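You operate a simulated robot arm through the tools that you are given. There is no shell and no other tool. Be economical: measure what you need, move in short steps, check, and stop when the job is done.

Carry out the task below with a simulated robot arm. There is one attempt and no reset: what you move stays moved.

## Task
Clear the side cabinet: green folder in the orange tray, both bottles in the blue tub.
Fine: the cream letter weight goes on the folder; the bottles stand upright.
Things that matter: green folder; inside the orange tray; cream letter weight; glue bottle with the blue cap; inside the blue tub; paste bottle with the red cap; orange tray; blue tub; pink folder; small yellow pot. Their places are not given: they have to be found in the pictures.

The check looks at the end state, three seconds after you hand in, the way a careful person would. Anything else that was tipped, shoved, dropped, spilled or broken makes it a failure.

## Robot
A 6-joint arm with a two-finger parallel gripper, fixed in place. Base frame: the origin is at the foot of the arm, x ahead of it, y to its left, z up; the work surface is at about z = 740. Units: mm, degrees, N and s.
With the tool pointing down near the work surface it reaches from about 160 to 840 mm from the base axis. Its first joint turns from -166.0 to 166.0 degrees. Payload 3.91 kg.
The TCP is the grasp point between the finger pads, 30 mm short of the fingertips. In the tool frame z runs along the fingers and y along their closing line. Largest opening 110 mm; finger width 20, thickness 10; the body of the gripper, 48 by 112 mm, starts 55 mm behind the TCP.
Orientation is that of the tool frame in the base frame, as a unit quaternion [w, x, y, z]. With the fingers straight down and closing along the base's y, the tool's x points along the base's -x, its y along +y and its z along -z.

## Interface
- The arm moves only by the tool nudge_tool. Its argument "rows" is text: rows parted by semicolons, each of 6 numbers parted by spaces: the shift along the tool's x, y, z in mm, then the turn, a rotation vector about the tool's x, y, z in degrees. In form: x y z wx wy wz; .... A call has 1 to 8 rows; each row shifts and turns the commanded pose from where the row before left it, along the tool's axes as they then stand. "grip" is the gripper command, from -1 (fully open) to 1 (shut), values between in proportion, set as the call begins (left out, the last holds). Rows are played at 5 a second. More than 50 mm and 8.6 degrees between two rows, or a gripper value outside its range, and nothing of the call is played. A pose out of reach is approached as far as the arm can. The call stops where the force on the tool passes 90 N (or 10 N more than at its start, if that is more) or the arm is blocked; 0.2 s more then pass. Each finger travels about 108 mm/s and halts on what it meets, pressing with about 27 N; the grip force reading is that of the motor and also rises with nothing between the fingers. The clock runs only during rows and for 0.2 s after the last one: add rows that do not move to give the fingers time. The reply holds the time, the measured pose of the TCP, the force on the tool along the base axes, the opening and the grip force, in the units named above and with some noise.
- Cameras (640 x 400 px; columns grow to the right, rows downward): "scene" is fixed at [400.5, -651, 1341]; the picture's right is [0.94, 0.34, 0.00], its down [0.31, -0.86, -0.40] and it looks along [-0.13, 0.37, -0.92] (base axes); focal length 330 px, centre (320, 200). "wrist" rides on the gripper at [-36, 0, -57] in the tool frame; the picture's right is [0.00, -1.00, 0.00], its down [0.97, 0.00, -0.24] and it looks along [0.24, 0.00, 0.97] (tool axes); focal length 218 px, centre (320, 200).
- grab_frame(camera): a new picture of that camera. No time passes.
- lift_body(by): slides the trunk up (or, below 0, down) by that many mm; the arm rides with it, the base frame stays. It gives what a move gives, with no picture.
- locate(camera, pixels): for up to 12 pixels [column, row] of the newest picture of that camera ("zoom" is the newest enlarged one), the place [x, y, z] in the base frame of the surface seen there, good to about 2 mm. No time passes.
- enlarge(camera, box): a new picture of the part [left, top, right, bottom] of that camera's present view, enlarged. No time passes.
- close_job(): hands the job in; it is judged then, once.

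Work in short steps. Measure before you move; look again where a grasp or a placing could have gone wrong, and mend it. You have 80 turns and 34 pictures in all, those below and enlarged ones among them. Open the gripper and draw the arm clear of the work before you hand the job in, unless the task says otherwise; then end with one line.

The tools are called after "Emit:" by a JSON object that holds its "fn" and its "kwargs". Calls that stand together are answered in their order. nudge_tool: Moves the arm, as the interface text tells. Its arguments: {"type":"object","properties":{"rows":{"type":"string"},"grip":{"type":"number"}},"required":["rows"]} The other tools are called the same way: lift_body (by) slides the trunk up or down; grab_frame (camera) takes a picture; locate (camera, pixels) gives the place of the surface under pixels of a picture; enlarge (camera, box) takes an enlarged picture of a part of a camera's view; close_job () hands the job in.

At the start:

```text
clock: 0.0
ee_pos: [301.9, -406.0, 999.7]
ee_rot: [0.0, 0.0, 1.0, -0.001]
force: [-0.2, 0.6, -0.1]
finger_gap: 109.9
grasp_force: 0.1
trunk travel left (down, up): [-400.0, 140.0]
```

scene: 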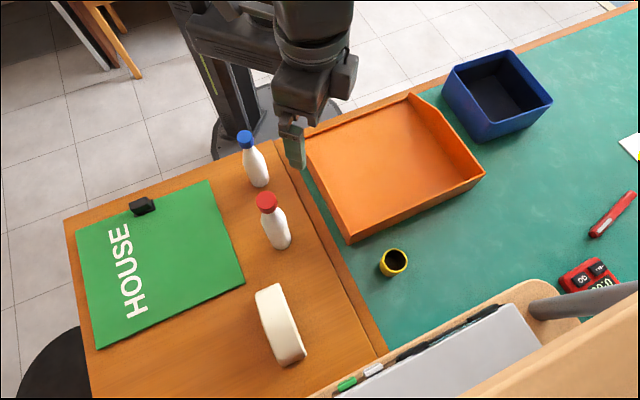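
wrist: 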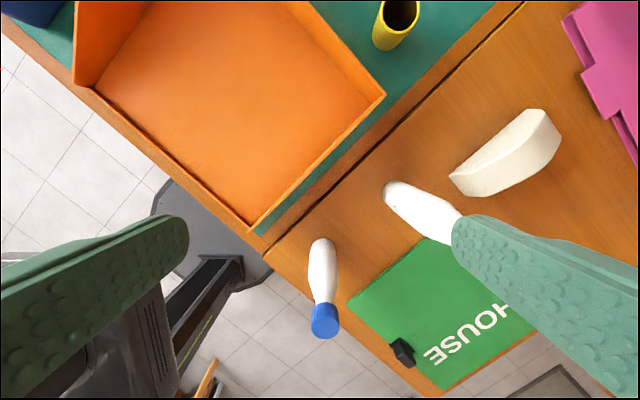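

The scene shows the folder (corners about 76,232 / 208,180 / 244,283 / 96,348), bottles, weight, tray and tub. I measure these first.

Emit:
{"fn": "locate", "kwargs": {"camera": "scene", "pixels": [[78, 234], [208, 182], [243, 282], [97, 347], [142, 205], [245, 136], [260, 184], [266, 200], [280, 245], [276, 290], [290, 355], [160, 270]]}}

Emit:
{"fn": "locate", "kwargs": {"camera": "scene", "pixels": [[306, 140], [408, 95], [484, 176], [350, 242], [390, 165], [444, 85], [510, 52], [552, 102], [484, 140], [500, 95], [394, 258], [275, 150]]}}

Emit:
{"fn": "enlarge", "kwargs": {"camera": "scene", "box": [60, 120, 320, 380]}}

```text
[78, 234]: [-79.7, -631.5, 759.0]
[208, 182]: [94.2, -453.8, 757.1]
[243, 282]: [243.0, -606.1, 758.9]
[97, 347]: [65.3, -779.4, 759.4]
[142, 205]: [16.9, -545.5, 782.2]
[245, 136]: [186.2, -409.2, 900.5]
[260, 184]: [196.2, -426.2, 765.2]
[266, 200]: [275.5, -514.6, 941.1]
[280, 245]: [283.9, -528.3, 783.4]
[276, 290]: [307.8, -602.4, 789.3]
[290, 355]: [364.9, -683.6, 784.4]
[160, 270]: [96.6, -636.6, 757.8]
```

```text
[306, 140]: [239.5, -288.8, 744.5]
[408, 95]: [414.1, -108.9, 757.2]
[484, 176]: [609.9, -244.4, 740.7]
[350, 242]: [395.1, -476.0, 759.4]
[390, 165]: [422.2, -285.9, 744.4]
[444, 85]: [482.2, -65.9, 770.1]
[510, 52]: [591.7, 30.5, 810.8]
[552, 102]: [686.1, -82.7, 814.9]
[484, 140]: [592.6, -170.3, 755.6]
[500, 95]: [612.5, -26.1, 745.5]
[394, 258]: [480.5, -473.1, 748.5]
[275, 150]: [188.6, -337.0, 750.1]
```

```text
1.54 times, centred on (190, 250) of scene
```

zoom: 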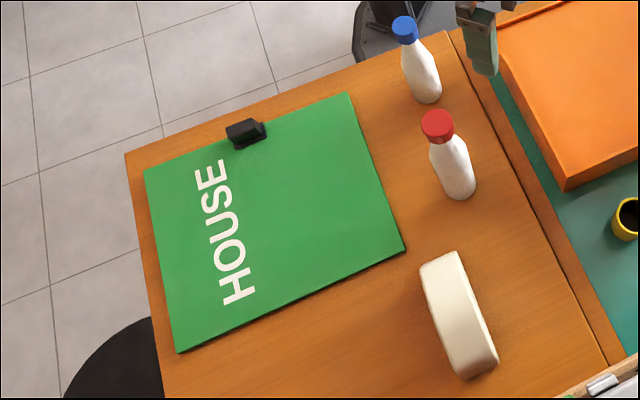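

The zoom shows the clip at (246,133), caps at (405,30) and (437,125), weight from (440,262) to (480,365). I measure finer on it.

Emit:
{"fn": "locate", "kwargs": {"camera": "zoom", "pixels": [[404, 22], [424, 80], [437, 118], [454, 170], [440, 262], [478, 358], [232, 126], [262, 124], [246, 130], [248, 142], [300, 60], [440, 230]]}}

Emit:
{"fn": "enlarge", "kwargs": {"camera": "scene", "box": [290, 30, 570, 280]}}

```text
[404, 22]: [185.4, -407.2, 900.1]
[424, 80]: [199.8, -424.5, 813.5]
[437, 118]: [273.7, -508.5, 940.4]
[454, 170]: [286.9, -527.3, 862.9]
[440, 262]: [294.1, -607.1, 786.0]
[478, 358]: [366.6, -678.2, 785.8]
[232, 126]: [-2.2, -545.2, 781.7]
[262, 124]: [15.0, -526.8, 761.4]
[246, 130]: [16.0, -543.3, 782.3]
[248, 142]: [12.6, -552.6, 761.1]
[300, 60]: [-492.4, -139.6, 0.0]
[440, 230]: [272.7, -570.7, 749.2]
```

```text
1.60 times, centred on (430, 155) of scene
```

zoom: 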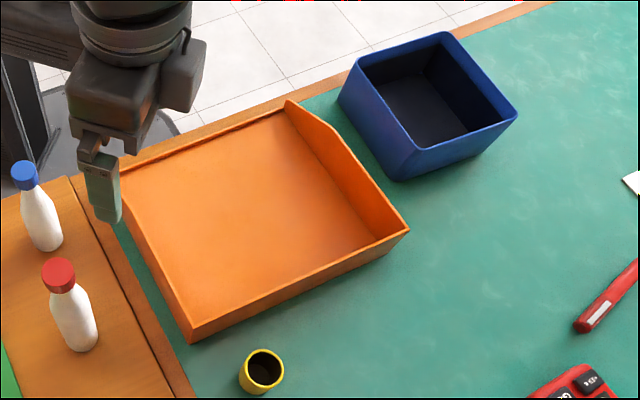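

Now measure the tray's walls and the tub's rim on this zoom.

Emit:
{"fn": "locate", "kwargs": {"camera": "zoom", "pixels": [[290, 101], [332, 128], [407, 231], [191, 328], [300, 280], [155, 260], [374, 243], [285, 115], [196, 312], [150, 240], [210, 140], [140, 190]]}}

Emit:
{"fn": "locate", "kwargs": {"camera": "zoom", "pixels": [[360, 60], [446, 33], [515, 112], [418, 148], [420, 90], [390, 108], [470, 125], [440, 110], [262, 352], [262, 370], [165, 135], [425, 75]]}}

```text
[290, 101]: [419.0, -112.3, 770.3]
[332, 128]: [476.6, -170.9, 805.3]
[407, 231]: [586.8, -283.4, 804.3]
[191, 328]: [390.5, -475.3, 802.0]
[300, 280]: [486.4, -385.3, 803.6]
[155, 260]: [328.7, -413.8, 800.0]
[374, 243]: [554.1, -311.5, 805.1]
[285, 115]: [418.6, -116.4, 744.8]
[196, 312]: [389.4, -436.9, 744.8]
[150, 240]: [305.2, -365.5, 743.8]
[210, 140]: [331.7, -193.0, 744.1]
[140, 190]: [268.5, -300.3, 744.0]
```

```text
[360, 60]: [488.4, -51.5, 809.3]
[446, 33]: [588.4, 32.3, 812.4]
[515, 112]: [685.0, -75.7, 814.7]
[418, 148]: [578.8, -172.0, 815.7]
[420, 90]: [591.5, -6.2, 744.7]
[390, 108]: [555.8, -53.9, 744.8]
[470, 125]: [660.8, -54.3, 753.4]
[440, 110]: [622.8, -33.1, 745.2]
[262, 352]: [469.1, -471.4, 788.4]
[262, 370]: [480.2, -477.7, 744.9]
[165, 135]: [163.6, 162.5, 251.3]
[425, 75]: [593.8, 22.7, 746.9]
```

Tray and folder are both at about 45°, so the folder only has to be translated. Bottles first: I check the caps and clip from the wrist picture (blue cap at 325,322; clip at 403,352).

Emit:
{"fn": "locate", "kwargs": {"camera": "wrist", "pixels": [[325, 330], [325, 312], [312, 325], [338, 325], [322, 260], [403, 352], [398, 342], [408, 362], [440, 388], [352, 295], [500, 140], [525, 155]]}}

Emit:
{"fn": "nudge_tool", "kwargs": {"rows": "39 0 0 0 0 0; 39 -1 0 0 0 0; 39 -1 0 0 0 0; 0 0 0 0 0 0", "grip": -1}}

Emit:
{"fn": "grab_frame", "kwargs": {"camera": "wrist"}}

```text
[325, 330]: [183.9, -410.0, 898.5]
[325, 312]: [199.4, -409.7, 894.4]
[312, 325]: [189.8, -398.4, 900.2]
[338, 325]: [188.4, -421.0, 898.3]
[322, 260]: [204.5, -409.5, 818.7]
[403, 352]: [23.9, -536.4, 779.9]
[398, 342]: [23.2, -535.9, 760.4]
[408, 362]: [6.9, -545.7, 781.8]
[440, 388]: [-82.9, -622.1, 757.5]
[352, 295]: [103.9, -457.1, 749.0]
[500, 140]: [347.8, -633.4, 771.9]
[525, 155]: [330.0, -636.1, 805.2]
```

```text
clock: 1.0
ee_pos: [186.5, -404.2, 1000.1]
ee_rot: [0.0, 0.0, 1.0, -0.001]
force: [0.3, -0.1, -1.3]
finger_gap: 110.0
grasp_force: 0.1
trunk travel left (down, up): [-400.0, 140.0]
```

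```text
29 pictures are left
```

wrist: 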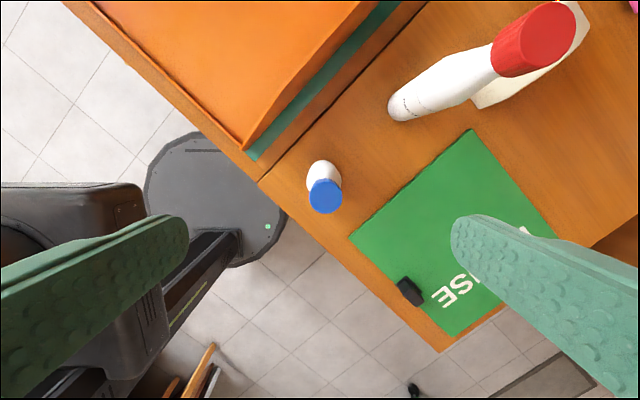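

Blue cap is at (326,196) in the wrist view; I measure its edges and the clip.

Emit:
{"fn": "locate", "kwargs": {"camera": "wrist", "pixels": [[326, 196], [312, 196], [340, 196], [326, 184], [326, 210], [323, 168], [410, 290], [400, 281], [413, 304], [421, 296], [405, 280], [398, 287]]}}

Emit:
{"fn": "enlarge", "kwargs": {"camera": "wrist", "box": [280, 130, 460, 330]}}

```text
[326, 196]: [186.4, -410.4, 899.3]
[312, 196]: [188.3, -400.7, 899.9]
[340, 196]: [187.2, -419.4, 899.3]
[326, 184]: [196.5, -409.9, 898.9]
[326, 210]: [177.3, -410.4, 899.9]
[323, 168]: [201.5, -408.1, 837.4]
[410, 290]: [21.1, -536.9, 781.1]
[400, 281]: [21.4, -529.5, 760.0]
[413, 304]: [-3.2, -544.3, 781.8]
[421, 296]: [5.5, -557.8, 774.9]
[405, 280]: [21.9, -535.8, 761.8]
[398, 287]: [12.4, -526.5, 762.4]
```

```text
2.00 times, centred on (370, 230) of wrist
```

zoom: 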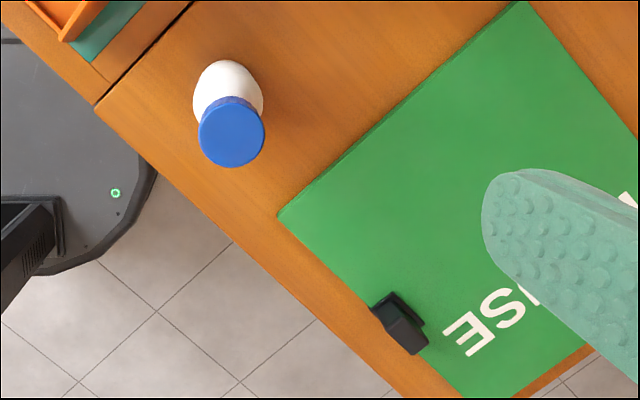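

Cap centre is (187,-410), top 899. I descend to z≈882, correcting y, with the fingers open.

Emit:
{"fn": "nudge_tool", "kwargs": {"rows": "0 -4 30 0 0 0; 0 0 30 0 0 0; 0 0 30 0 0 0; 0 0 26 0 0 0; 0 0 0 0 0 0"}}

```text
clock: 2.2
ee_pos: [186.2, -408.9, 884.0]
ee_rot: [0.0, 0.0, 1.0, 0.0]
force: [0.6, 0.2, -0.6]
finger_gap: 109.8
grasp_force: 0.0
trunk travel left (down, up): [-400.0, 140.0]
```

Centered on the cap within 1–2 mm; close the fingers.

Emit:
{"fn": "nudge_tool", "kwargs": {"rows": "0 -1 0 0 0 0; 0 0 0 0 0 0; 0 0 0 0 0 0; 0 0 0 0 0 0; 0 0 0 0 0 0", "grip": 1}}

```text
clock: 3.4
ee_pos: [185.7, -411.2, 884.7]
ee_rot: [0.0, 0.0, 1.0, 0.001]
force: [0.2, 0.7, 0.6]
finger_gap: 24.0
grasp_force: 26.6
trunk travel left (down, up): [-400.0, 140.0]
```

Gripped at 24 mm. Lift 110 mm and check the lift.

Emit:
{"fn": "nudge_tool", "kwargs": {"rows": "0 0 -20 0 0 0; 0 0 -30 0 0 0; 0 0 -30 0 0 0; 0 0 -30 0 0 0; 0 0 0 0 0 0"}}

Emit:
{"fn": "nudge_tool", "kwargs": {"rows": "-20 20 0 0 0 0; -31 30 0 0 0 0; -31 30 0 0 0 0; -31 30 0 0 0 0; -31 30 0 0 0 0; -31 30 0 0 0 0"}}

Emit:
{"fn": "nudge_tool", "kwargs": {"rows": "-31 30 0 0 0 0; -31 30 0 0 0 0; -31 30 0 0 0 0; -31 30 0 0 0 0; -31 30 0 0 0 0; -31 30 0 0 0 0; -18 17 0 0 0 0; 0 0 0 0 0 0"}}

Emit:
{"fn": "grab_frame", "kwargs": {"camera": "scene"}}

```text
clock: 4.6
ee_pos: [185.8, -410.8, 994.9]
ee_rot: [0.0, 0.0, 1.0, -0.001]
force: [-0.9, 0.1, -1.4]
finger_gap: 24.2
grasp_force: 26.9
trunk travel left (down, up): [-400.0, 140.0]
```

```text
clock: 6.0
ee_pos: [363.0, -238.8, 996.5]
ee_rot: [0.0, 0.0, 1.0, 0.001]
force: [-0.2, 0.0, -1.3]
finger_gap: 24.1
grasp_force: 27.0
trunk travel left (down, up): [-400.0, 140.0]
```

```text
clock: 7.8
ee_pos: [565.6, -41.9, 996.1]
ee_rot: [0.0, 0.0, 1.0, 0.0]
force: [0.8, 0.5, -1.3]
finger_gap: 24.1
grasp_force: 27.0
trunk travel left (down, up): [-400.0, 140.0]
```

```text
27 pictures are left
```

scene: 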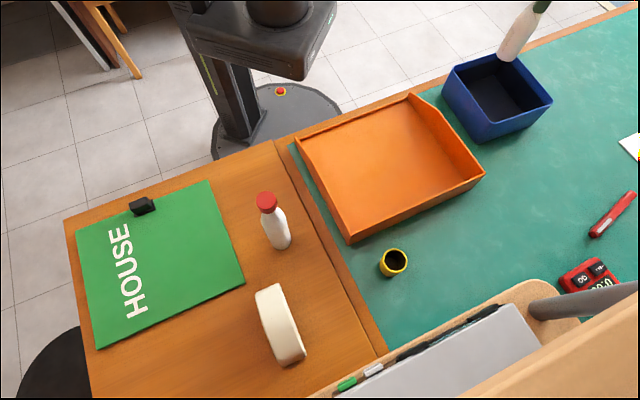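

The bottle hangs upright over the tub (509,50). I check its foot against the tub's floor corners before descending.

Emit:
{"fn": "locate", "kwargs": {"camera": "scene", "pixels": [[507, 50], [500, 100], [463, 76], [486, 118], [525, 105], [512, 64], [538, 98], [480, 95]]}}

Emit:
{"fn": "nudge_tool", "kwargs": {"rows": "0 -2 30 0 0 0; 0 0 30 0 0 0; 0 0 30 0 0 0; 0 0 15 0 0 0; 0 0 0 0 0 0"}}

Emit:
{"fn": "enlarge", "kwargs": {"camera": "scene", "box": [420, 0, 580, 160]}}

```text
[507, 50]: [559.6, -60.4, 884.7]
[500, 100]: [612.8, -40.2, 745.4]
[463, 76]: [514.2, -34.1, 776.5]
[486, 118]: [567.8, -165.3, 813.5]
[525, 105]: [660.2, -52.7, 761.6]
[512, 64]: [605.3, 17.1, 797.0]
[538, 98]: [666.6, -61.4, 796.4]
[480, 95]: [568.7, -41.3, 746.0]
```

```text
clock: 9.0
ee_pos: [564.7, -45.8, 888.3]
ee_rot: [0.0, 0.0, 1.0, 0.0]
force: [-0.8, -0.5, -1.3]
finger_gap: 24.1
grasp_force: 27.2
trunk travel left (down, up): [-400.0, 140.0]
```

```text
2.50 times, centred on (500, 80) of scene
```

zoom: 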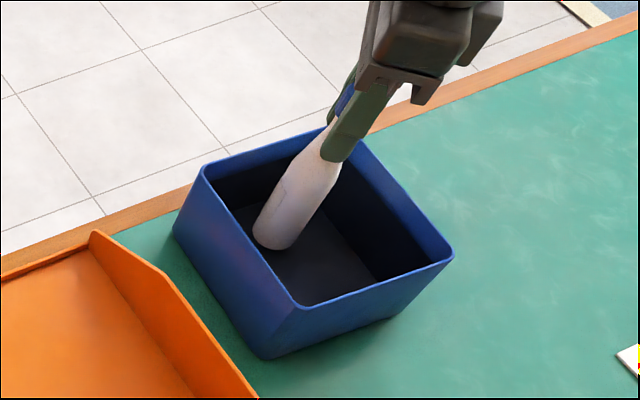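

Bottle is in the tub, about 6 mm above the floor. Lower in small steps until the force shows contact.

Emit:
{"fn": "nudge_tool", "kwargs": {"rows": "0 0 2 0 0 0; 0 0 2 0 0 0; 0 0 1 0 0 0; 0 0 1 0 0 0; 0 0 0 0 0 0"}}

```text
clock: 10.2
ee_pos: [565.2, -46.8, 883.1]
ee_rot: [0.0, 0.0, 1.0, 0.0]
force: [0.2, -0.5, -0.2]
finger_gap: 24.1
grasp_force: 26.6
trunk travel left (down, up): [-400.0, 140.0]
```

Force barely changed; two more millimetres.

Emit:
{"fn": "nudge_tool", "kwargs": {"rows": "0 0 1 0 0 0; 0 0 1 0 0 0; 0 0 0 0 0 0"}}

```text
clock: 11.0
ee_pos: [566.1, -46.3, 881.0]
ee_rot: [-0.001, 0.0, 1.0, 0.0]
force: [0.7, -0.3, -1.4]
finger_gap: 24.1
grasp_force: 27.2
trunk travel left (down, up): [-400.0, 140.0]
```

Emit:
{"fn": "nudge_tool", "kwargs": {"rows": "0 0 1 0 0 0; 0 0 1 0 0 0; 0 0 0 0 0 0"}}

```text
clock: 11.8
ee_pos: [565.7, -46.3, 878.8]
ee_rot: [0.0, 0.0, 1.0, 0.001]
force: [-0.1, -0.6, -0.7]
finger_gap: 24.0
grasp_force: 26.4
trunk travel left (down, up): [-400.0, 140.0]
```

No clear contact yet (predicted foot height 743); keep lowering by single millimetres.

Emit:
{"fn": "nudge_tool", "kwargs": {"rows": "0 0 1 0 0 0; 0 0 1 0 0 0; 0 0 0 0 0 0"}}

```text
clock: 12.6
ee_pos: [565.0, -46.8, 879.3]
ee_rot: [0.001, -0.001, 1.0, 0.0]
force: [1.3, -0.3, 7.9]
finger_gap: 23.9
grasp_force: 26.8
trunk travel left (down, up): [-400.0, 140.0]
```

Contact (7.9 N up, z stuck at 879). Back off 1 mm and open gently to about 70 mm, then rise.

Emit:
{"fn": "nudge_tool", "kwargs": {"rows": "0 0 -1 0 0 0; 0 0 0 0 0 0"}}

Emit:
{"fn": "nudge_tool", "kwargs": {"rows": "0 0 0 0 0 0; 0 0 0 0 0 0; 0 0 0 0 0 0; 0 0 -30 0 0 0; 0 0 -40 0 0 0; 0 0 -40 0 0 0; 0 0 -20 0 0 0; 0 0 0 0 0 0", "grip": -0.3}}

Emit:
{"fn": "enlarge", "kwargs": {"camera": "scene", "box": [420, 0, 580, 160]}}

```text
clock: 13.2
ee_pos: [565.2, -46.0, 879.7]
ee_rot: [0.0, 0.0, 1.0, 0.0]
force: [1.1, -0.4, 5.1]
finger_gap: 24.0
grasp_force: 27.2
trunk travel left (down, up): [-400.0, 140.0]
```

```text
clock: 15.0
ee_pos: [565.9, -47.8, 1008.1]
ee_rot: [0.001, 0.0, 1.0, 0.0]
force: [0.5, 1.1, 0.6]
finger_gap: 71.4
grasp_force: 0.1
trunk travel left (down, up): [-400.0, 140.0]
```

```text
2.50 times, centred on (500, 80) of scene
```

zoom: 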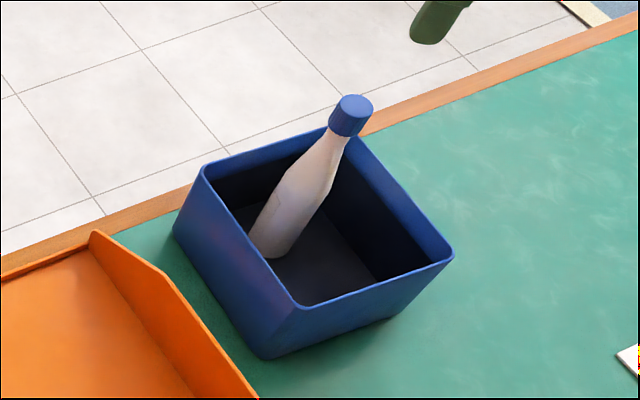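

Bottle stands in the tub. Now travel to above the red cap (273.7,-508.5, top 940) and look; also confirm the blue cap's position.

Emit:
{"fn": "locate", "kwargs": {"camera": "zoom", "pixels": [[355, 104], [285, 225], [268, 250]]}}

Emit:
{"fn": "nudge_tool", "kwargs": {"rows": "15 -20 0 0 0 0; 26 -41 0 0 0 0; 26 -41 0 0 0 0; 26 -41 0 0 0 0; 26 -41 0 0 0 0; 26 -41 0 0 0 0", "grip": -1}}

Emit:
{"fn": "nudge_tool", "kwargs": {"rows": "26 -41 0 0 0 0; 26 -41 0 0 0 0; 26 -41 0 0 0 0; 26 -41 0 0 0 0; 26 -41 0 0 0 0; 17 -31 0 0 0 0; 0 0 0 0 0 0"}}

Emit:
{"fn": "grab_frame", "kwargs": {"camera": "wrist"}}

```text
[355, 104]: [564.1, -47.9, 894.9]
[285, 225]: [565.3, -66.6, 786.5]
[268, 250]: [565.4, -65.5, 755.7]
```

```text
clock: 16.4
ee_pos: [418.5, -272.8, 1006.3]
ee_rot: [0.001, 0.0, 1.0, -0.001]
force: [0.3, -0.6, -0.2]
finger_gap: 110.0
grasp_force: 0.1
trunk travel left (down, up): [-400.0, 140.0]
```

```text
clock: 18.0
ee_pos: [273.1, -507.2, 1007.3]
ee_rot: [-0.001, 0.0, 1.0, 0.0]
force: [-0.6, 0.2, 0.5]
finger_gap: 109.9
grasp_force: 0.0
trunk travel left (down, up): [-400.0, 140.0]
```

```text
24 pictures are left
```

wrist: 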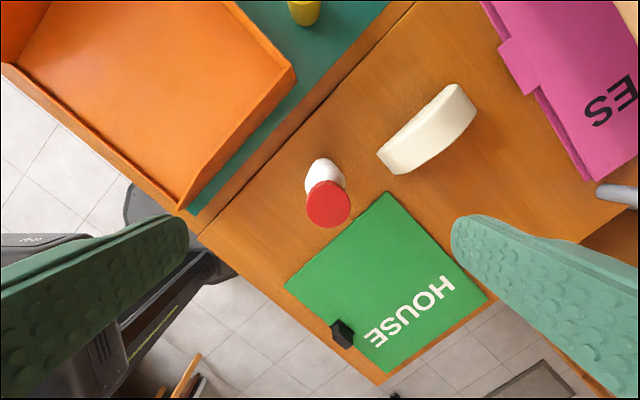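

Red cap at (328,204); measure it, the weight (380–476, 84–172) and clip (342,333).

Emit:
{"fn": "locate", "kwargs": {"camera": "wrist", "pixels": [[328, 204], [309, 204], [347, 204], [328, 186], [322, 165], [385, 150], [405, 170], [450, 90], [474, 108], [430, 132], [342, 333], [337, 325]]}}

Emit:
{"fn": "enlarge", "kwargs": {"camera": "wrist", "box": [360, 70, 490, 190]}}

```text
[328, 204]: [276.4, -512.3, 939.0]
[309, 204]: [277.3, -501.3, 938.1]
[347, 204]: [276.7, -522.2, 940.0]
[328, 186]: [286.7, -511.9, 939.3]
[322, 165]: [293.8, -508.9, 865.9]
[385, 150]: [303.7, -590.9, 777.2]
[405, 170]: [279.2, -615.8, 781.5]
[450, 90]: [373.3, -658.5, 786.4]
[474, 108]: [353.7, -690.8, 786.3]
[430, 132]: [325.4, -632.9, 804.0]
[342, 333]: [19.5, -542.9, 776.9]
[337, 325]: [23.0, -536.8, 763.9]
```

```text
3.33 times, centred on (425, 130) of wrist
```

zoom: 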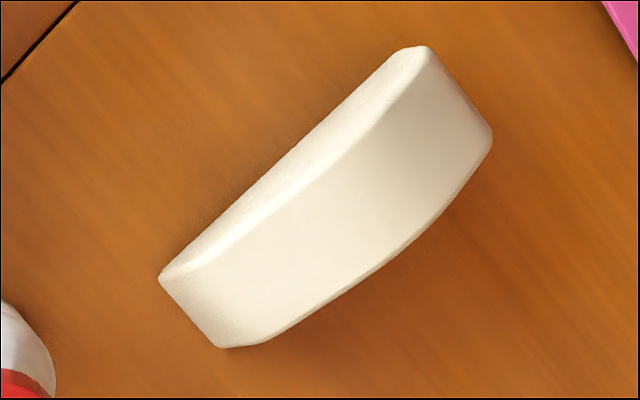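

Cap centre (276.5,-512), top 939. Descend to z≈922 and grip.

Emit:
{"fn": "nudge_tool", "kwargs": {"rows": "-3 -4 0 0 0 0; 0 0 30 0 0 0; 0 0 30 0 0 0; 0 0 25 0 0 0; 0 0 0 0 0 0"}}

Emit:
{"fn": "nudge_tool", "kwargs": {"rows": "0 0 0 0 0 0; 0 0 0 0 0 0; 0 0 0 0 0 0; 0 0 0 0 0 0; 0 0 0 0 0 0", "grip": 1}}

Emit:
{"fn": "nudge_tool", "kwargs": {"rows": "0 0 -20 0 0 0; 0 0 -30 0 0 0; 0 0 -30 0 0 0; 0 0 -30 0 0 0; 0 0 0 0 0 0"}}

```text
clock: 19.2
ee_pos: [276.5, -513.1, 923.6]
ee_rot: [0.0, 0.0, 1.0, 0.001]
force: [-0.6, 0.5, 0.1]
finger_gap: 109.7
grasp_force: 0.1
trunk travel left (down, up): [-400.0, 140.0]
```

```text
clock: 20.4
ee_pos: [276.6, -512.8, 922.2]
ee_rot: [0.0, 0.0, 1.0, 0.001]
force: [0.2, 0.1, 0.0]
finger_gap: 25.9
grasp_force: 27.0
trunk travel left (down, up): [-400.0, 140.0]
```

```text
clock: 21.6
ee_pos: [276.3, -512.9, 1033.7]
ee_rot: [0.0, 0.0, 1.0, 0.0]
force: [0.3, 0.2, -2.1]
finger_gap: 25.8
grasp_force: 27.1
trunk travel left (down, up): [-400.0, 140.0]
```

Held (2 N weight). Go up 45 more so it clears the blue cap, then travel to (606,-91).

Emit:
{"fn": "nudge_tool", "kwargs": {"rows": "0 0 -25 0 0 0; 0 0 -20 0 0 0; -15 19 0 0 0 0; -27 34 0 0 0 0; -27 34 0 0 0 0; -27 34 0 0 0 0; -27 34 0 0 0 0; -27 34 0 0 0 0"}}

Emit:
{"fn": "nudge_tool", "kwargs": {"rows": "-27 34 0 0 0 0; -27 34 0 0 0 0; -27 34 0 0 0 0; -27 34 0 0 0 0; -27 34 0 0 0 0; -27 34 0 0 0 0; -18 29 0 0 0 0; 0 0 0 0 0 0"}}

Emit:
{"fn": "enlarge", "kwargs": {"camera": "scene", "box": [420, 0, 580, 160]}}

```text
clock: 23.4
ee_pos: [428.7, -323.2, 1077.8]
ee_rot: [0.0, 0.0, 1.0, 0.0]
force: [0.2, -1.7, -1.3]
finger_gap: 26.0
grasp_force: 26.7
trunk travel left (down, up): [-400.0, 140.0]
```

```text
clock: 25.2
ee_pos: [607.4, -89.8, 1078.0]
ee_rot: [0.0, 0.0, 1.0, 0.0]
force: [-0.6, 0.1, -0.7]
finger_gap: 26.0
grasp_force: 26.9
trunk travel left (down, up): [-400.0, 140.0]
```

```text
2.50 times, centred on (500, 80) of scene
```

zoom: 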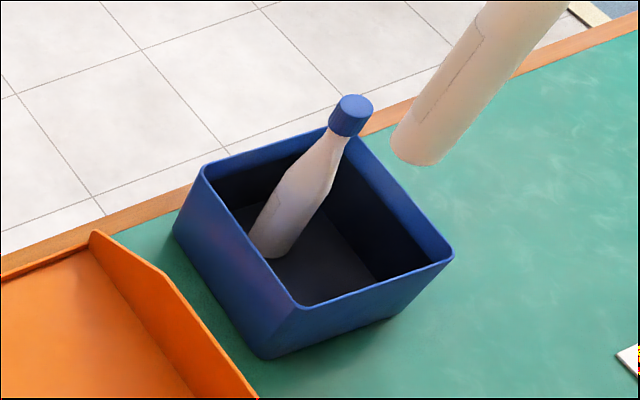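

Descend 148 mm to about z=930, then look.

Emit:
{"fn": "nudge_tool", "kwargs": {"rows": "0 0 25 0 0 0; 0 0 30 0 0 0; 0 0 30 0 0 0; 0 0 25 0 0 0; 0 0 20 0 0 0; 0 0 18 0 0 0; 0 0 0 0 0 0"}}

Emit:
{"fn": "enlarge", "kwargs": {"camera": "scene", "box": [420, 0, 580, 160]}}

```text
clock: 26.8
ee_pos: [607.8, -89.8, 929.4]
ee_rot: [-0.001, 0.0, 1.0, 0.0]
force: [-0.1, -0.1, -2.5]
finger_gap: 26.2
grasp_force: 27.0
trunk travel left (down, up): [-400.0, 140.0]
```

```text
2.50 times, centred on (500, 80) of scene
```

zoom: 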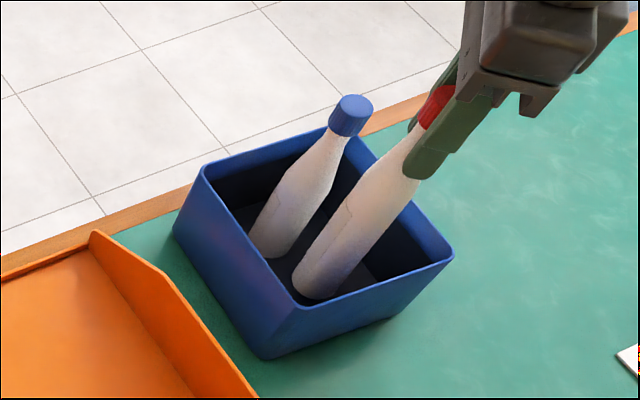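

Well placed beside the blue bottle. Lower to contact in small steps.

Emit:
{"fn": "nudge_tool", "kwargs": {"rows": "0 0 3 0 0 0; 0 0 3 0 0 0; 0 0 2 0 0 0; 0 0 1 0 0 0; 0 0 1 0 0 0; 0 0 0 0 0 0"}}

Emit:
{"fn": "nudge_tool", "kwargs": {"rows": "0 0 1 0 0 0; 0 0 1 0 0 0; 0 0 0 0 0 0"}}

```text
clock: 28.2
ee_pos: [606.9, -90.0, 919.7]
ee_rot: [0.0, 0.0, 1.0, -0.001]
force: [0.3, 0.4, -1.5]
finger_gap: 26.3
grasp_force: 26.8
trunk travel left (down, up): [-400.0, 140.0]
```

```text
clock: 29.0
ee_pos: [605.9, -89.7, 917.6]
ee_rot: [0.0, 0.0, 1.0, 0.001]
force: [0.3, 0.1, -1.8]
finger_gap: 26.2
grasp_force: 26.9
trunk travel left (down, up): [-400.0, 140.0]
```

Not yet in contact; another 2 mm.

Emit:
{"fn": "nudge_tool", "kwargs": {"rows": "0 0 1 0 0 0; 0 0 1 0 0 0; 0 0 0 0 0 0"}}

```text
clock: 29.8
ee_pos: [606.7, -90.0, 917.3]
ee_rot: [-0.001, 0.0, 1.0, 0.0]
force: [-0.6, 0.6, 5.9]
finger_gap: 26.2
grasp_force: 27.3
trunk travel left (down, up): [-400.0, 140.0]
```

Contact (5.9 N). Ease 1 mm, open to 70 mm, rise straight up.

Emit:
{"fn": "nudge_tool", "kwargs": {"rows": "0 0 -1 0 0 0; 0 0 0 0 0 0"}}

Emit:
{"fn": "nudge_tool", "kwargs": {"rows": "0 0 0 0 0 0; 0 0 0 0 0 0; 0 0 0 0 0 0; 0 0 -30 0 0 0; 0 0 -35 0 0 0; 0 0 -25 0 0 0; 0 0 0 0 0 0", "grip": -0.3}}

Emit:
{"fn": "enlarge", "kwargs": {"camera": "scene", "box": [420, 0, 580, 160]}}

```text
clock: 30.4
ee_pos: [606.0, -90.2, 918.0]
ee_rot: [0.001, 0.0, 1.0, 0.0]
force: [0.5, 0.5, -1.3]
finger_gap: 26.0
grasp_force: 26.9
trunk travel left (down, up): [-400.0, 140.0]
```

```text
clock: 32.0
ee_pos: [607.0, -89.5, 1007.6]
ee_rot: [0.0, 0.0, 1.0, 0.001]
force: [-0.2, -0.2, 0.9]
finger_gap: 71.5
grasp_force: 0.0
trunk travel left (down, up): [-400.0, 140.0]
```

```text
2.50 times, centred on (500, 80) of scene
```

zoom: 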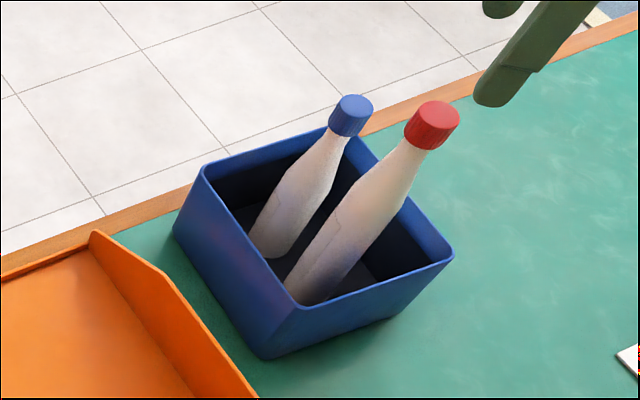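

Both bottles stand. Now to above the clip near (10,-543): travel first, then turn so the fingers close across the folder edge.

Emit:
{"fn": "nudge_tool", "kwargs": {"rows": "20 -15 0 0 0 0; 37 -28 0 0 0 0; 37 -28 0 0 0 0; 37 -28 0 0 0 0; 37 -28 0 0 0 0; 37 -28 0 0 0 0; 37 -28 0 0 0 0; 37 -28 0 0 0 0"}}

Emit:
{"fn": "nudge_tool", "kwargs": {"rows": "37 -28 0 0 0 0; 37 -28 0 0 0 0; 37 -28 0 0 0 0; 37 -28 0 0 0 0; 37 -28 0 0 0 0; 37 -28 0 0 0 0; 37 -28 0 0 0 0; 37 -28 0 0 0 0"}}

Emit:
{"fn": "nudge_tool", "kwargs": {"rows": "22 -18 0 0 0 -7.5; 0 0 0 0 0 -7.5; 0 0 0 0 0 -7.5; 0 0 0 0 0 -7.5; 0 0 0 0 0 -7.5; 0 0 0 0 0 -7.5; 0 0 0 0 0 0"}}

Emit:
{"fn": "grab_frame", "kwargs": {"camera": "wrist"}}

```text
clock: 33.8
ee_pos: [326.7, -302.1, 1005.4]
ee_rot: [0.0, -0.001, 1.0, 0.0]
force: [0.7, -0.3, -1.3]
finger_gap: 71.7
grasp_force: 0.0
trunk travel left (down, up): [-400.0, 140.0]
```

```text
clock: 35.6
ee_pos: [32.7, -524.8, 1008.2]
ee_rot: [0.001, 0.0, 1.0, 0.0]
force: [-0.4, -0.3, 0.0]
finger_gap: 71.4
grasp_force: 0.0
trunk travel left (down, up): [-400.0, 140.0]
```

```text
clock: 37.2
ee_pos: [9.1, -541.8, 1008.6]
ee_rot: [0.0, -0.383, 0.924, 0.001]
force: [0.2, 0.8, 0.0]
finger_gap: 71.7
grasp_force: 0.1
trunk travel left (down, up): [-400.0, 140.0]
```

```text
19 pictures are left
```

wrist: 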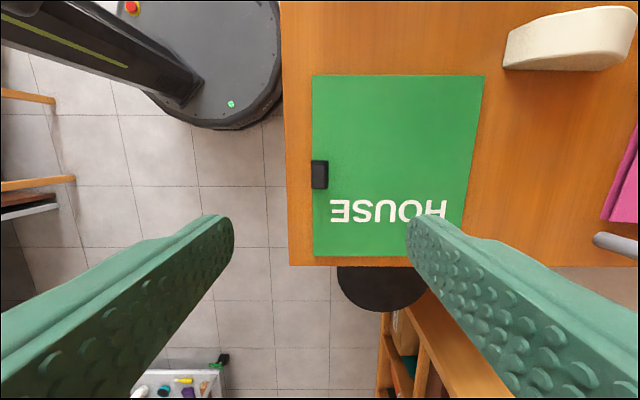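

The view is now aligned with the folder; clip at (319,174). Enlarge it to measure.

Emit:
{"fn": "enlarge", "kwargs": {"camera": "wrist", "box": [280, 140, 360, 210]}}

Emit:
{"fn": "locate", "kwargs": {"camera": "wrist", "pixels": [[316, 165], [323, 165], [316, 184], [323, 184], [319, 174], [326, 175], [314, 77], [481, 77], [316, 252], [460, 254], [312, 130], [300, 174]]}}

```text
5.71 times, centred on (320, 175) of wrist
```

zoom: 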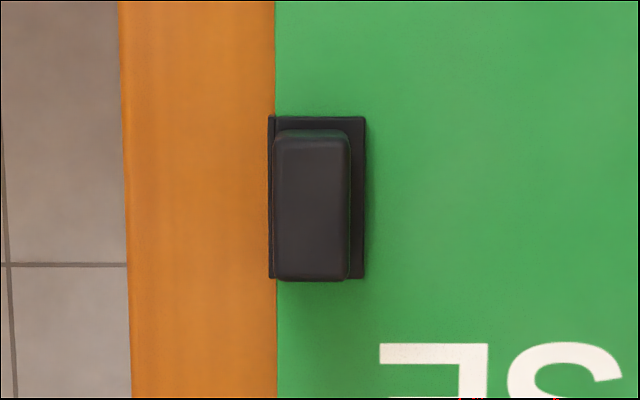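

```text
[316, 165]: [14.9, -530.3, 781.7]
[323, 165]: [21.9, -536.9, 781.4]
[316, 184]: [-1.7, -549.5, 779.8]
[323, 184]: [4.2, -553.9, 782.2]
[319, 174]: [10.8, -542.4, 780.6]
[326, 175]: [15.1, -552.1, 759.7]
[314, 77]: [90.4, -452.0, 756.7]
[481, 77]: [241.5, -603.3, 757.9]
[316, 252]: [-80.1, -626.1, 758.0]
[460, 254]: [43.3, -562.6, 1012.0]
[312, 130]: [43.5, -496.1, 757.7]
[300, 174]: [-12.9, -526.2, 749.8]
```

Clip block: centre (10.7,-542.5), about 14 × 28 mm, top 782, folder top 758. Descend to z≈796 first (tips 766).

Emit:
{"fn": "nudge_tool", "kwargs": {"rows": "-0.5 -1.5 30 0 0 0; 0 0 40 0 0 0; 0 0 40 0 0 0; 0 0 40 0 0 0; 0 0 30 0 0 0; 0 0 20 0 0 0; 0 0 12 0 0 0; 0 0 0 0 0 0"}}

Emit:
{"fn": "grab_frame", "kwargs": {"camera": "wrist"}}

```text
clock: 39.0
ee_pos: [11.3, -542.6, 793.9]
ee_rot: [0.0, -0.383, 0.924, 0.0]
force: [-0.4, -0.2, 0.5]
finger_gap: 71.7
grasp_force: 0.1
trunk travel left (down, up): [-400.0, 140.0]
```

```text
17 pictures are left
```

wrist: 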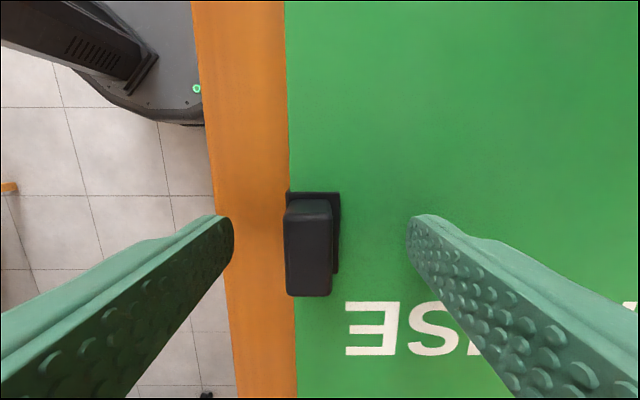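

Clip appears left of the midline (308 vs 320). Measure.

Emit:
{"fn": "locate", "kwargs": {"camera": "wrist", "pixels": [[287, 214], [330, 214], [308, 214], [290, 280], [328, 280], [308, 290], [337, 240], [308, 195]]}}

```text
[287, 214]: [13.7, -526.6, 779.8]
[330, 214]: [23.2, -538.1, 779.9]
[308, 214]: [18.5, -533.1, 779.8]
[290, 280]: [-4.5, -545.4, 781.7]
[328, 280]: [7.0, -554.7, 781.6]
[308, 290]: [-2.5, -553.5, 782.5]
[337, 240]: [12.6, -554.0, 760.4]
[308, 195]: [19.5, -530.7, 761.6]
```

Center is about (9,-541.5); shift 2 mm along tool y and close.

Emit:
{"fn": "nudge_tool", "kwargs": {"rows": "1 2 0 0 0 0; 0 0 0 0 0 0; 0 0 0 0 0 0"}}

Emit:
{"fn": "nudge_tool", "kwargs": {"rows": "0 0 0 0 0 0; 0 0 0 0 0 0; 0 0 0 0 0 0; 0 0 0 0 0 0; 0 0 0 0 0 0", "grip": 1}}

Emit:
{"fn": "nudge_tool", "kwargs": {"rows": "0 0 -5 0 0 0; 0 0 -5 0 0 0; 0 0 -10 0 0 0; 0 0 0 0 0 0"}}

Emit:
{"fn": "grab_frame", "kwargs": {"camera": "scene"}}

```text
clock: 39.8
ee_pos: [8.8, -542.5, 795.5]
ee_rot: [0.0, -0.382, 0.924, 0.0]
force: [-0.1, -0.1, -0.8]
finger_gap: 71.5
grasp_force: 0.1
trunk travel left (down, up): [-400.0, 140.0]
```

```text
clock: 41.0
ee_pos: [7.7, -543.7, 795.1]
ee_rot: [0.0, -0.382, 0.924, 0.0]
force: [0.9, 0.4, 0.5]
finger_gap: 17.6
grasp_force: 26.8
trunk travel left (down, up): [-400.0, 140.0]
```

```text
clock: 42.0
ee_pos: [9.0, -542.4, 815.3]
ee_rot: [0.0, -0.383, 0.924, 0.0]
force: [-0.5, -0.3, -0.9]
finger_gap: 17.4
grasp_force: 26.8
trunk travel left (down, up): [-400.0, 140.0]
```

```text
16 pictures are left
```

scene: 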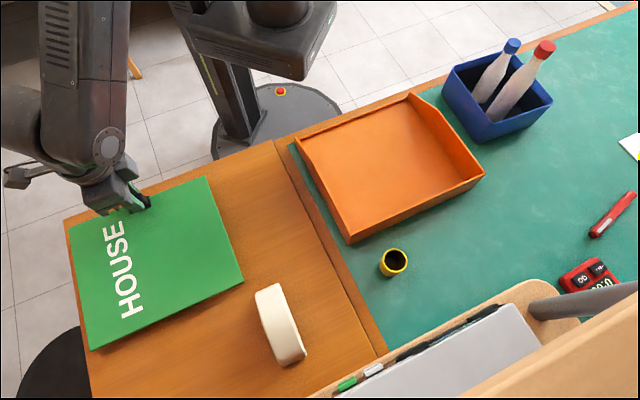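

Lifted 20 mm; measure folder corners to see any sag.

Emit:
{"fn": "locate", "kwargs": {"camera": "scene", "pixels": [[72, 232], [204, 179], [240, 280], [92, 347], [160, 265], [225, 240], [180, 305]]}}

```text
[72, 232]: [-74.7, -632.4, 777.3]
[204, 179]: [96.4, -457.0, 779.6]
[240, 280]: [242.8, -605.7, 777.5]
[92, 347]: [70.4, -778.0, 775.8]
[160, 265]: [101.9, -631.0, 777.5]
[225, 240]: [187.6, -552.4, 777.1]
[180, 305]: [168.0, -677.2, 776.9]
```

The folder is level and held rigidly. Check the tray's inner faces on an enlarged view before travelling.

Emit:
{"fn": "enlarge", "kwargs": {"camera": "scene", "box": [280, 80, 500, 250]}}

Emit:
{"fn": "nudge_tool", "kwargs": {"rows": "0 0 -20 0 0 0; 0 0 -30 0 0 0; 0 0 -30 0 0 0; 0 0 -10 0 0 0; 0 0 0 0 0 0"}}

```text
2.35 times, centred on (390, 165) of scene
```

zoom: 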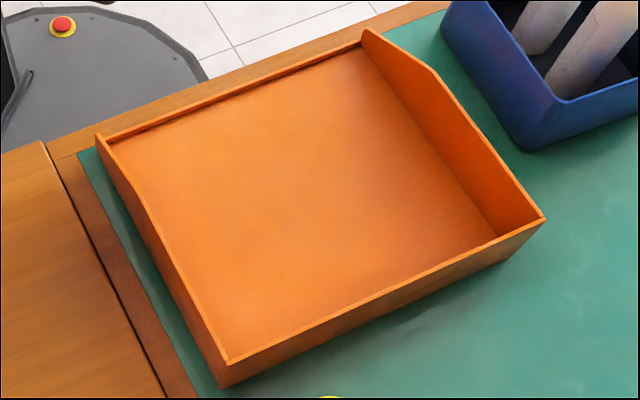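

```text
clock: 43.2
ee_pos: [10.2, -543.1, 903.0]
ee_rot: [0.0, -0.383, 0.924, 0.001]
force: [-0.8, 0.6, -2.1]
finger_gap: 17.6
grasp_force: 26.3
trunk travel left (down, up): [-400.0, 140.0]
```

Measure the inner edges: back lip (230,95), right wall foot (430,125),(485,222), left rim, front rim.

Emit:
{"fn": "locate", "kwargs": {"camera": "zoom", "pixels": [[230, 90], [232, 98], [420, 118], [480, 210], [132, 195], [180, 285], [228, 358], [300, 328], [450, 260], [105, 140], [360, 48], [135, 128]]}}

```text
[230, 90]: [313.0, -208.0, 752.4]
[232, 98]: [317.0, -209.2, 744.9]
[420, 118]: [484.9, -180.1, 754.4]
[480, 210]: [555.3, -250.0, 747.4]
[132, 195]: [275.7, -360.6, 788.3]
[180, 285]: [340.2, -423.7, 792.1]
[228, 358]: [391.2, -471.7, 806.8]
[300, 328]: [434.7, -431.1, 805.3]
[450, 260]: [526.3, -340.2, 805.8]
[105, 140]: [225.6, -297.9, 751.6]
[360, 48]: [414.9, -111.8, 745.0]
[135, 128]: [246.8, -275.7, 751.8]
```

Inner tray: u −57…215, v 372…610 (45° axes); folder needs +458 along u and −3 along v. Travel at height in level steps.

Emit:
{"fn": "nudge_tool", "kwargs": {"rows": "-15 0 0 0 0 0; -30 1 0 0 0 0; -35 0 0 0 0 0; -35 1 0 0 0 0; -35 0 0 0 0 0; -35 1 0 0 0 0; -35 0 0 0 0 0; -30 0 0 0 0 0"}}

Emit:
{"fn": "nudge_tool", "kwargs": {"rows": "-30 0 0 0 0 0; -35 0 0 0 0 0; -35 0 0 0 0 0; -35 0 0 0 0 0; -35 0 0 0 0 0; -25 0 0 0 0 0; -13 0 0 0 0 0; 0 0 0 0 0 0"}}

Emit:
{"fn": "grab_frame", "kwargs": {"camera": "scene"}}

```text
clock: 45.0
ee_pos: [184.1, -362.1, 905.9]
ee_rot: [0.0, -0.382, 0.924, 0.001]
force: [-0.2, 0.0, -1.3]
finger_gap: 17.6
grasp_force: 26.9
trunk travel left (down, up): [-400.0, 140.0]
```

```text
clock: 46.8
ee_pos: [329.7, -216.5, 904.0]
ee_rot: [-0.001, -0.383, 0.924, 0.0]
force: [-0.1, 1.2, -2.1]
finger_gap: 17.6
grasp_force: 27.7
trunk travel left (down, up): [-400.0, 140.0]
```

```text
14 pictures are left
```

scene: 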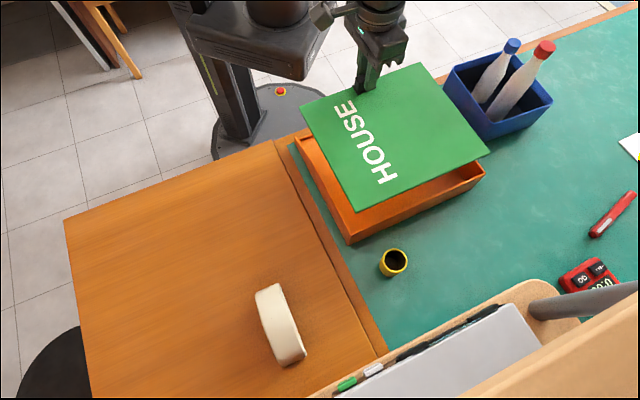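

Folder is over the tray. Measure its corners here.

Emit:
{"fn": "locate", "kwargs": {"camera": "scene", "pixels": [[304, 110], [420, 65], [487, 154], [356, 210], [328, 160], [455, 108], [420, 182], [340, 95]]}}

```text
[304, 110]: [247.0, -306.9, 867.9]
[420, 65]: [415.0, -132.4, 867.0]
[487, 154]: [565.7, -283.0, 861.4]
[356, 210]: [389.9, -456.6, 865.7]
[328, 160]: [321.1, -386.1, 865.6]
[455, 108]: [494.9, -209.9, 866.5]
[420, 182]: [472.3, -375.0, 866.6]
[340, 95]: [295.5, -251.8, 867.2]
```

Folder spans u −47…201, v 387…600: centred within 3 mm. Adjust and lower 100 mm.

Emit:
{"fn": "nudge_tool", "kwargs": {"rows": "-1.5 2 0 0 0 0; 0 0 20 0 0 0; 0 0 25 0 0 0; 0 0 25 0 0 0; 0 0 20 0 0 0; 0 0 10 0 0 0; 0 0 0 0 0 0"}}

Emit:
{"fn": "enlarge", "kwargs": {"camera": "scene", "box": [280, 80, 500, 250]}}

```text
clock: 48.4
ee_pos: [331.2, -213.5, 805.4]
ee_rot: [0.0, -0.383, 0.924, 0.001]
force: [0.8, 0.2, -0.4]
finger_gap: 17.4
grasp_force: 26.6
trunk travel left (down, up): [-400.0, 140.0]
```

```text
2.35 times, centred on (390, 165) of scene
```

zoom: 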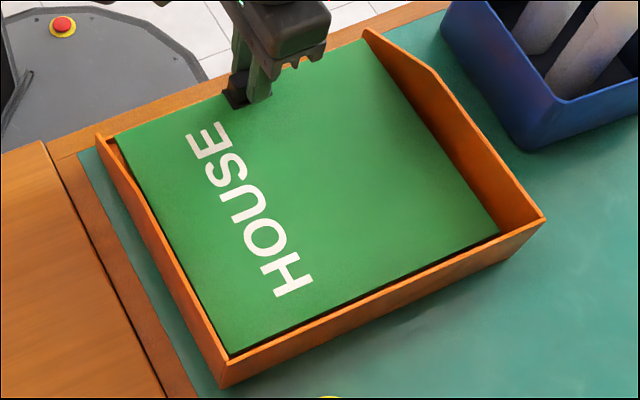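

The folder is inside the walls with gaps all round. Lower the last ~14 mm carefully.

Emit:
{"fn": "nudge_tool", "kwargs": {"rows": "0 0 4 0 0 0; 0 0 3 0 0 0; 0 0 2 0 0 0; 0 0 2 0 0 0; 0 0 1 0 0 0; 0 0 0 0 0 0"}}

Emit:
{"fn": "nudge_tool", "kwargs": {"rows": "0 0 1 0 0 0; 0 0 1 0 0 0; 0 0 0 0 0 0"}}

```text
clock: 49.8
ee_pos: [330.9, -214.4, 792.1]
ee_rot: [0.0, -0.382, 0.924, 0.0]
force: [0.1, -0.3, -1.8]
finger_gap: 17.6
grasp_force: 27.2
trunk travel left (down, up): [-400.0, 140.0]
```

```text
clock: 50.6
ee_pos: [330.6, -213.7, 791.3]
ee_rot: [-0.001, -0.383, 0.924, 0.0]
force: [0.5, 0.6, -1.2]
finger_gap: 17.6
grasp_force: 27.1
trunk travel left (down, up): [-400.0, 140.0]
```

Still carrying its weight; 2 mm more.

Emit:
{"fn": "nudge_tool", "kwargs": {"rows": "0 0 1 0 0 0; 0 0 1 0 0 0; 0 0 0 0 0 0"}}

```text
clock: 51.4
ee_pos: [331.4, -213.3, 789.9]
ee_rot: [0.0, -0.383, 0.924, -0.001]
force: [1.2, -0.2, 15.2]
finger_gap: 17.3
grasp_force: 27.7
trunk travel left (down, up): [-400.0, 140.0]
```

Contact (15 N). Ease up 1 mm, open, and rise.

Emit:
{"fn": "nudge_tool", "kwargs": {"rows": "0 0 -1 0 0 0; 0 0 0 0 0 0"}}

Emit:
{"fn": "nudge_tool", "kwargs": {"rows": "0 0 0 0 0 0; 0 0 0 0 0 0; 0 0 0 0 0 0; 0 0 -30 0 0 0; 0 0 -40 0 0 0; 0 0 -40 0 0 0; 0 0 0 0 0 0", "grip": -0.3}}

Emit:
{"fn": "enlarge", "kwargs": {"camera": "scene", "box": [280, 80, 500, 250]}}

```text
clock: 52.0
ee_pos: [329.9, -212.9, 790.2]
ee_rot: [0.0, -0.383, 0.924, 0.0]
force: [0.1, 0.2, -0.7]
finger_gap: 17.5
grasp_force: 26.8
trunk travel left (down, up): [-400.0, 140.0]
```

```text
clock: 53.6
ee_pos: [331.1, -214.3, 901.1]
ee_rot: [0.0, -0.382, 0.924, 0.0]
force: [-0.9, 0.5, -0.6]
finger_gap: 71.5
grasp_force: 0.1
trunk travel left (down, up): [-400.0, 140.0]
```

```text
2.35 times, centred on (390, 165) of scene
```

zoom: 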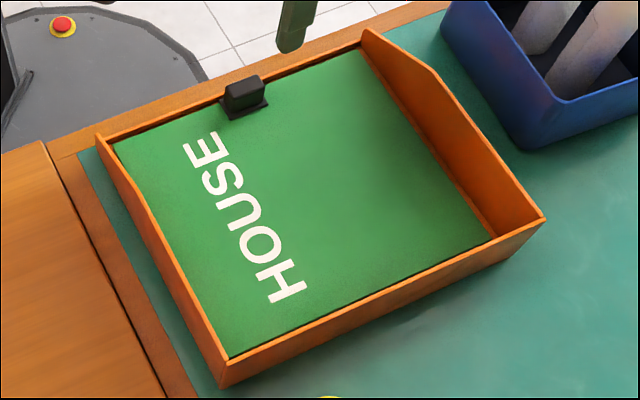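

Folder lies flat in the tray. Now turn 90° for the weight (centre ≈ (327,-639), long axis along (1,-1), ~35 mm wide, top 805), and travel there.

Emit:
{"fn": "nudge_tool", "kwargs": {"rows": "0 0 -15 0 0 7.5; 0 0 -15 0 0 7.5; 0 0 -15 0 0 7.5; 0 0 0 0 0 7.5; 0 0 0 0 0 7.5; 0 0 0 0 0 7.5; 0 0 0 0 0 7.5; 0 0 0 0 0 7.5"}}

Emit:
{"fn": "nudge_tool", "kwargs": {"rows": "0 0 0 0 0 7.5; 0 0 0 0 0 7.5; 0 0 0 0 0 7.5; 0 0 0 0 0 7.5; -20 -20 0 0 0 0; -30 -30 0 0 0 0; -30 -30 0 0 0 0; -30 -30 0 0 0 0"}}

Emit:
{"fn": "nudge_tool", "kwargs": {"rows": "-30 -30 0 0 0 0; -30 -30 0 0 0 0; -30 -30 0 0 0 0; -30 -30 0 0 0 0; -30 -30 0 0 0 0; -25 -28 0 0 0 0; -13 -15 0 0 0 0; 0 0 0 0 0 0"}}

Emit:
{"fn": "grab_frame", "kwargs": {"camera": "wrist"}}

```text
clock: 55.4
ee_pos: [330.0, -214.3, 945.2]
ee_rot: [0.0, 0.131, 0.991, -0.001]
force: [0.0, 0.3, -0.5]
finger_gap: 71.8
grasp_force: 0.0
trunk travel left (down, up): [-400.0, 140.0]
```

```text
clock: 57.2
ee_pos: [327.8, -372.2, 945.4]
ee_rot: [-0.001, 0.383, 0.924, 0.0]
force: [-0.7, 0.2, 0.7]
finger_gap: 71.4
grasp_force: 0.0
trunk travel left (down, up): [-400.0, 140.0]
```

```text
clock: 59.0
ee_pos: [325.4, -638.5, 944.4]
ee_rot: [0.0, 0.382, 0.924, 0.001]
force: [0.4, -0.1, -0.1]
finger_gap: 71.7
grasp_force: 0.0
trunk travel left (down, up): [-400.0, 140.0]
```

```text
11 pictures are left
```

wrist: 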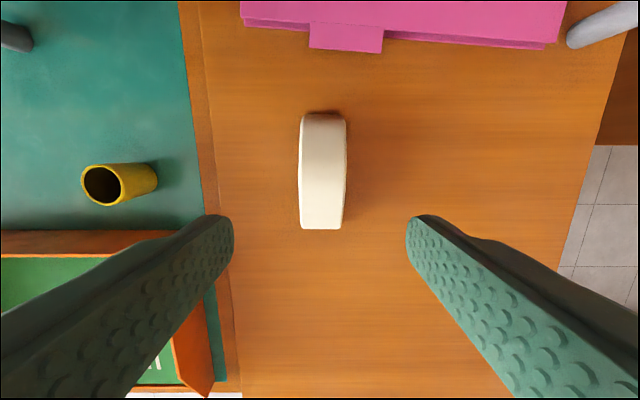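

Weight is at (300–346, 113–229), aligned. Measure its edges.

Emit:
{"fn": "locate", "kwargs": {"camera": "wrist", "pixels": [[306, 120], [342, 120], [304, 225], [338, 225], [304, 170], [342, 170], [323, 170], [323, 118], [322, 226], [299, 200], [362, 170], [322, 240]]}}

Emit:
{"fn": "enlarge", "kwargs": {"camera": "scene", "box": [230, 240, 340, 390]}}

```text
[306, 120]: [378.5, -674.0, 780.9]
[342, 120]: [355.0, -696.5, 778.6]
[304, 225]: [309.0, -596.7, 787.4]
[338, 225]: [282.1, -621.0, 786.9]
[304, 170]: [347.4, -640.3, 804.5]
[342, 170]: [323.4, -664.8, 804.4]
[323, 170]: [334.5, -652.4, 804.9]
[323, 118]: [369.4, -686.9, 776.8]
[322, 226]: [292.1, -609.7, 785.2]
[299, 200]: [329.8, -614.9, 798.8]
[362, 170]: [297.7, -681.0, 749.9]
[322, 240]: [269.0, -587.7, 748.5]
```

```text
2.67 times, centred on (285, 315) of scene
```

zoom: 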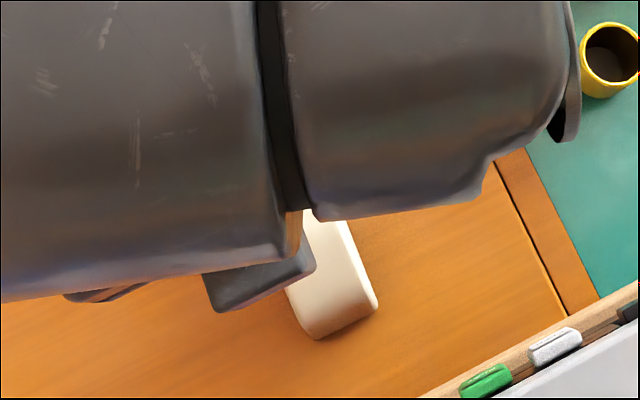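

Weight centre ≈ (331,-647.5). The scene shows a pen ledge nearby; check its height before descending.

Emit:
{"fn": "locate", "kwargs": {"camera": "zoom", "pixels": [[485, 380], [552, 345], [600, 320], [620, 385], [450, 380]]}}

Emit:
{"fn": "locate", "kwargs": {"camera": "wrist", "pixels": [[600, 25], [400, 15], [345, 40], [15, 35]]}}

```text
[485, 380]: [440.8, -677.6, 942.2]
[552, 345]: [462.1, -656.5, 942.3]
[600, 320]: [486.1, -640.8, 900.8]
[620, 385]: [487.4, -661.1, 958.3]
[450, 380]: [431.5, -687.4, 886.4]
```

```text
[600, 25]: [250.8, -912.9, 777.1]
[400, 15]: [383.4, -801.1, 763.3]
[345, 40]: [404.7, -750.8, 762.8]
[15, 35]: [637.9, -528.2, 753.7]
```

The ledge front is at v≈788 (z 886–960), about 70 mm beyond the gripper body's side. I descend part way and check the clearance.

Emit:
{"fn": "nudge_tool", "kwargs": {"rows": "-9 -2.5 0 0 0 0; 0 0 20 0 0 0; 0 0 20 0 0 0; 0 0 20 0 0 0; 0 0 20 0 0 0; 0 0 0 0 0 0"}}

Emit:
{"fn": "grab_frame", "kwargs": {"camera": "scene"}}

```text
clock: 60.4
ee_pos: [331.3, -647.7, 865.5]
ee_rot: [-0.001, 0.383, 0.924, 0.0]
force: [-0.1, 0.2, -0.3]
finger_gap: 71.6
grasp_force: 0.1
trunk travel left (down, up): [-400.0, 140.0]
```

```text
9 pictures are left
```

scene: 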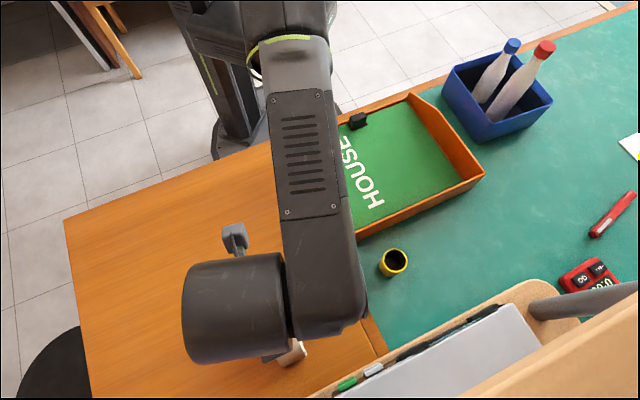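

Check distance between the arm's nearest part (355,322) and the ledge (395,360).

Emit:
{"fn": "locate", "kwargs": {"camera": "scene", "pixels": [[355, 320], [363, 300], [320, 335], [270, 358], [240, 355], [370, 372], [420, 340], [320, 396], [276, 358]]}}

```text
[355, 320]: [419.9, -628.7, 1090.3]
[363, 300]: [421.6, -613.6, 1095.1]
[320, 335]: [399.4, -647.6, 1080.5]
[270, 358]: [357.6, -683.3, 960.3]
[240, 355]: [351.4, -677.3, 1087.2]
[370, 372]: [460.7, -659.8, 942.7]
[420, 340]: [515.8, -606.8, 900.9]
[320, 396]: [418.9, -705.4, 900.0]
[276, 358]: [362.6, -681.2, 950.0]
```

Arm parts stay at v≤741, ledge starts at ~788: clear. Descend to z≈788 and check by wrist view.

Emit:
{"fn": "nudge_tool", "kwargs": {"rows": "0 0 20 0 0 0; 0 0 20 0 0 0; 0 0 20 0 0 0; 0 0 17 0 0 0; 0 0 0 0 0 0"}}

Emit:
{"fn": "grab_frame", "kwargs": {"camera": "wrist"}}

```text
clock: 61.6
ee_pos: [330.9, -646.1, 790.6]
ee_rot: [0.001, 0.382, 0.924, 0.0]
force: [0.2, -0.1, -0.1]
finger_gap: 71.3
grasp_force: 0.0
trunk travel left (down, up): [-400.0, 140.0]
```

```text
8 pictures are left
```

wrist: 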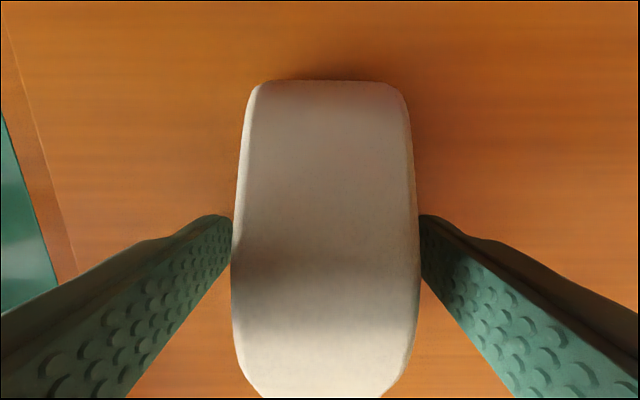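

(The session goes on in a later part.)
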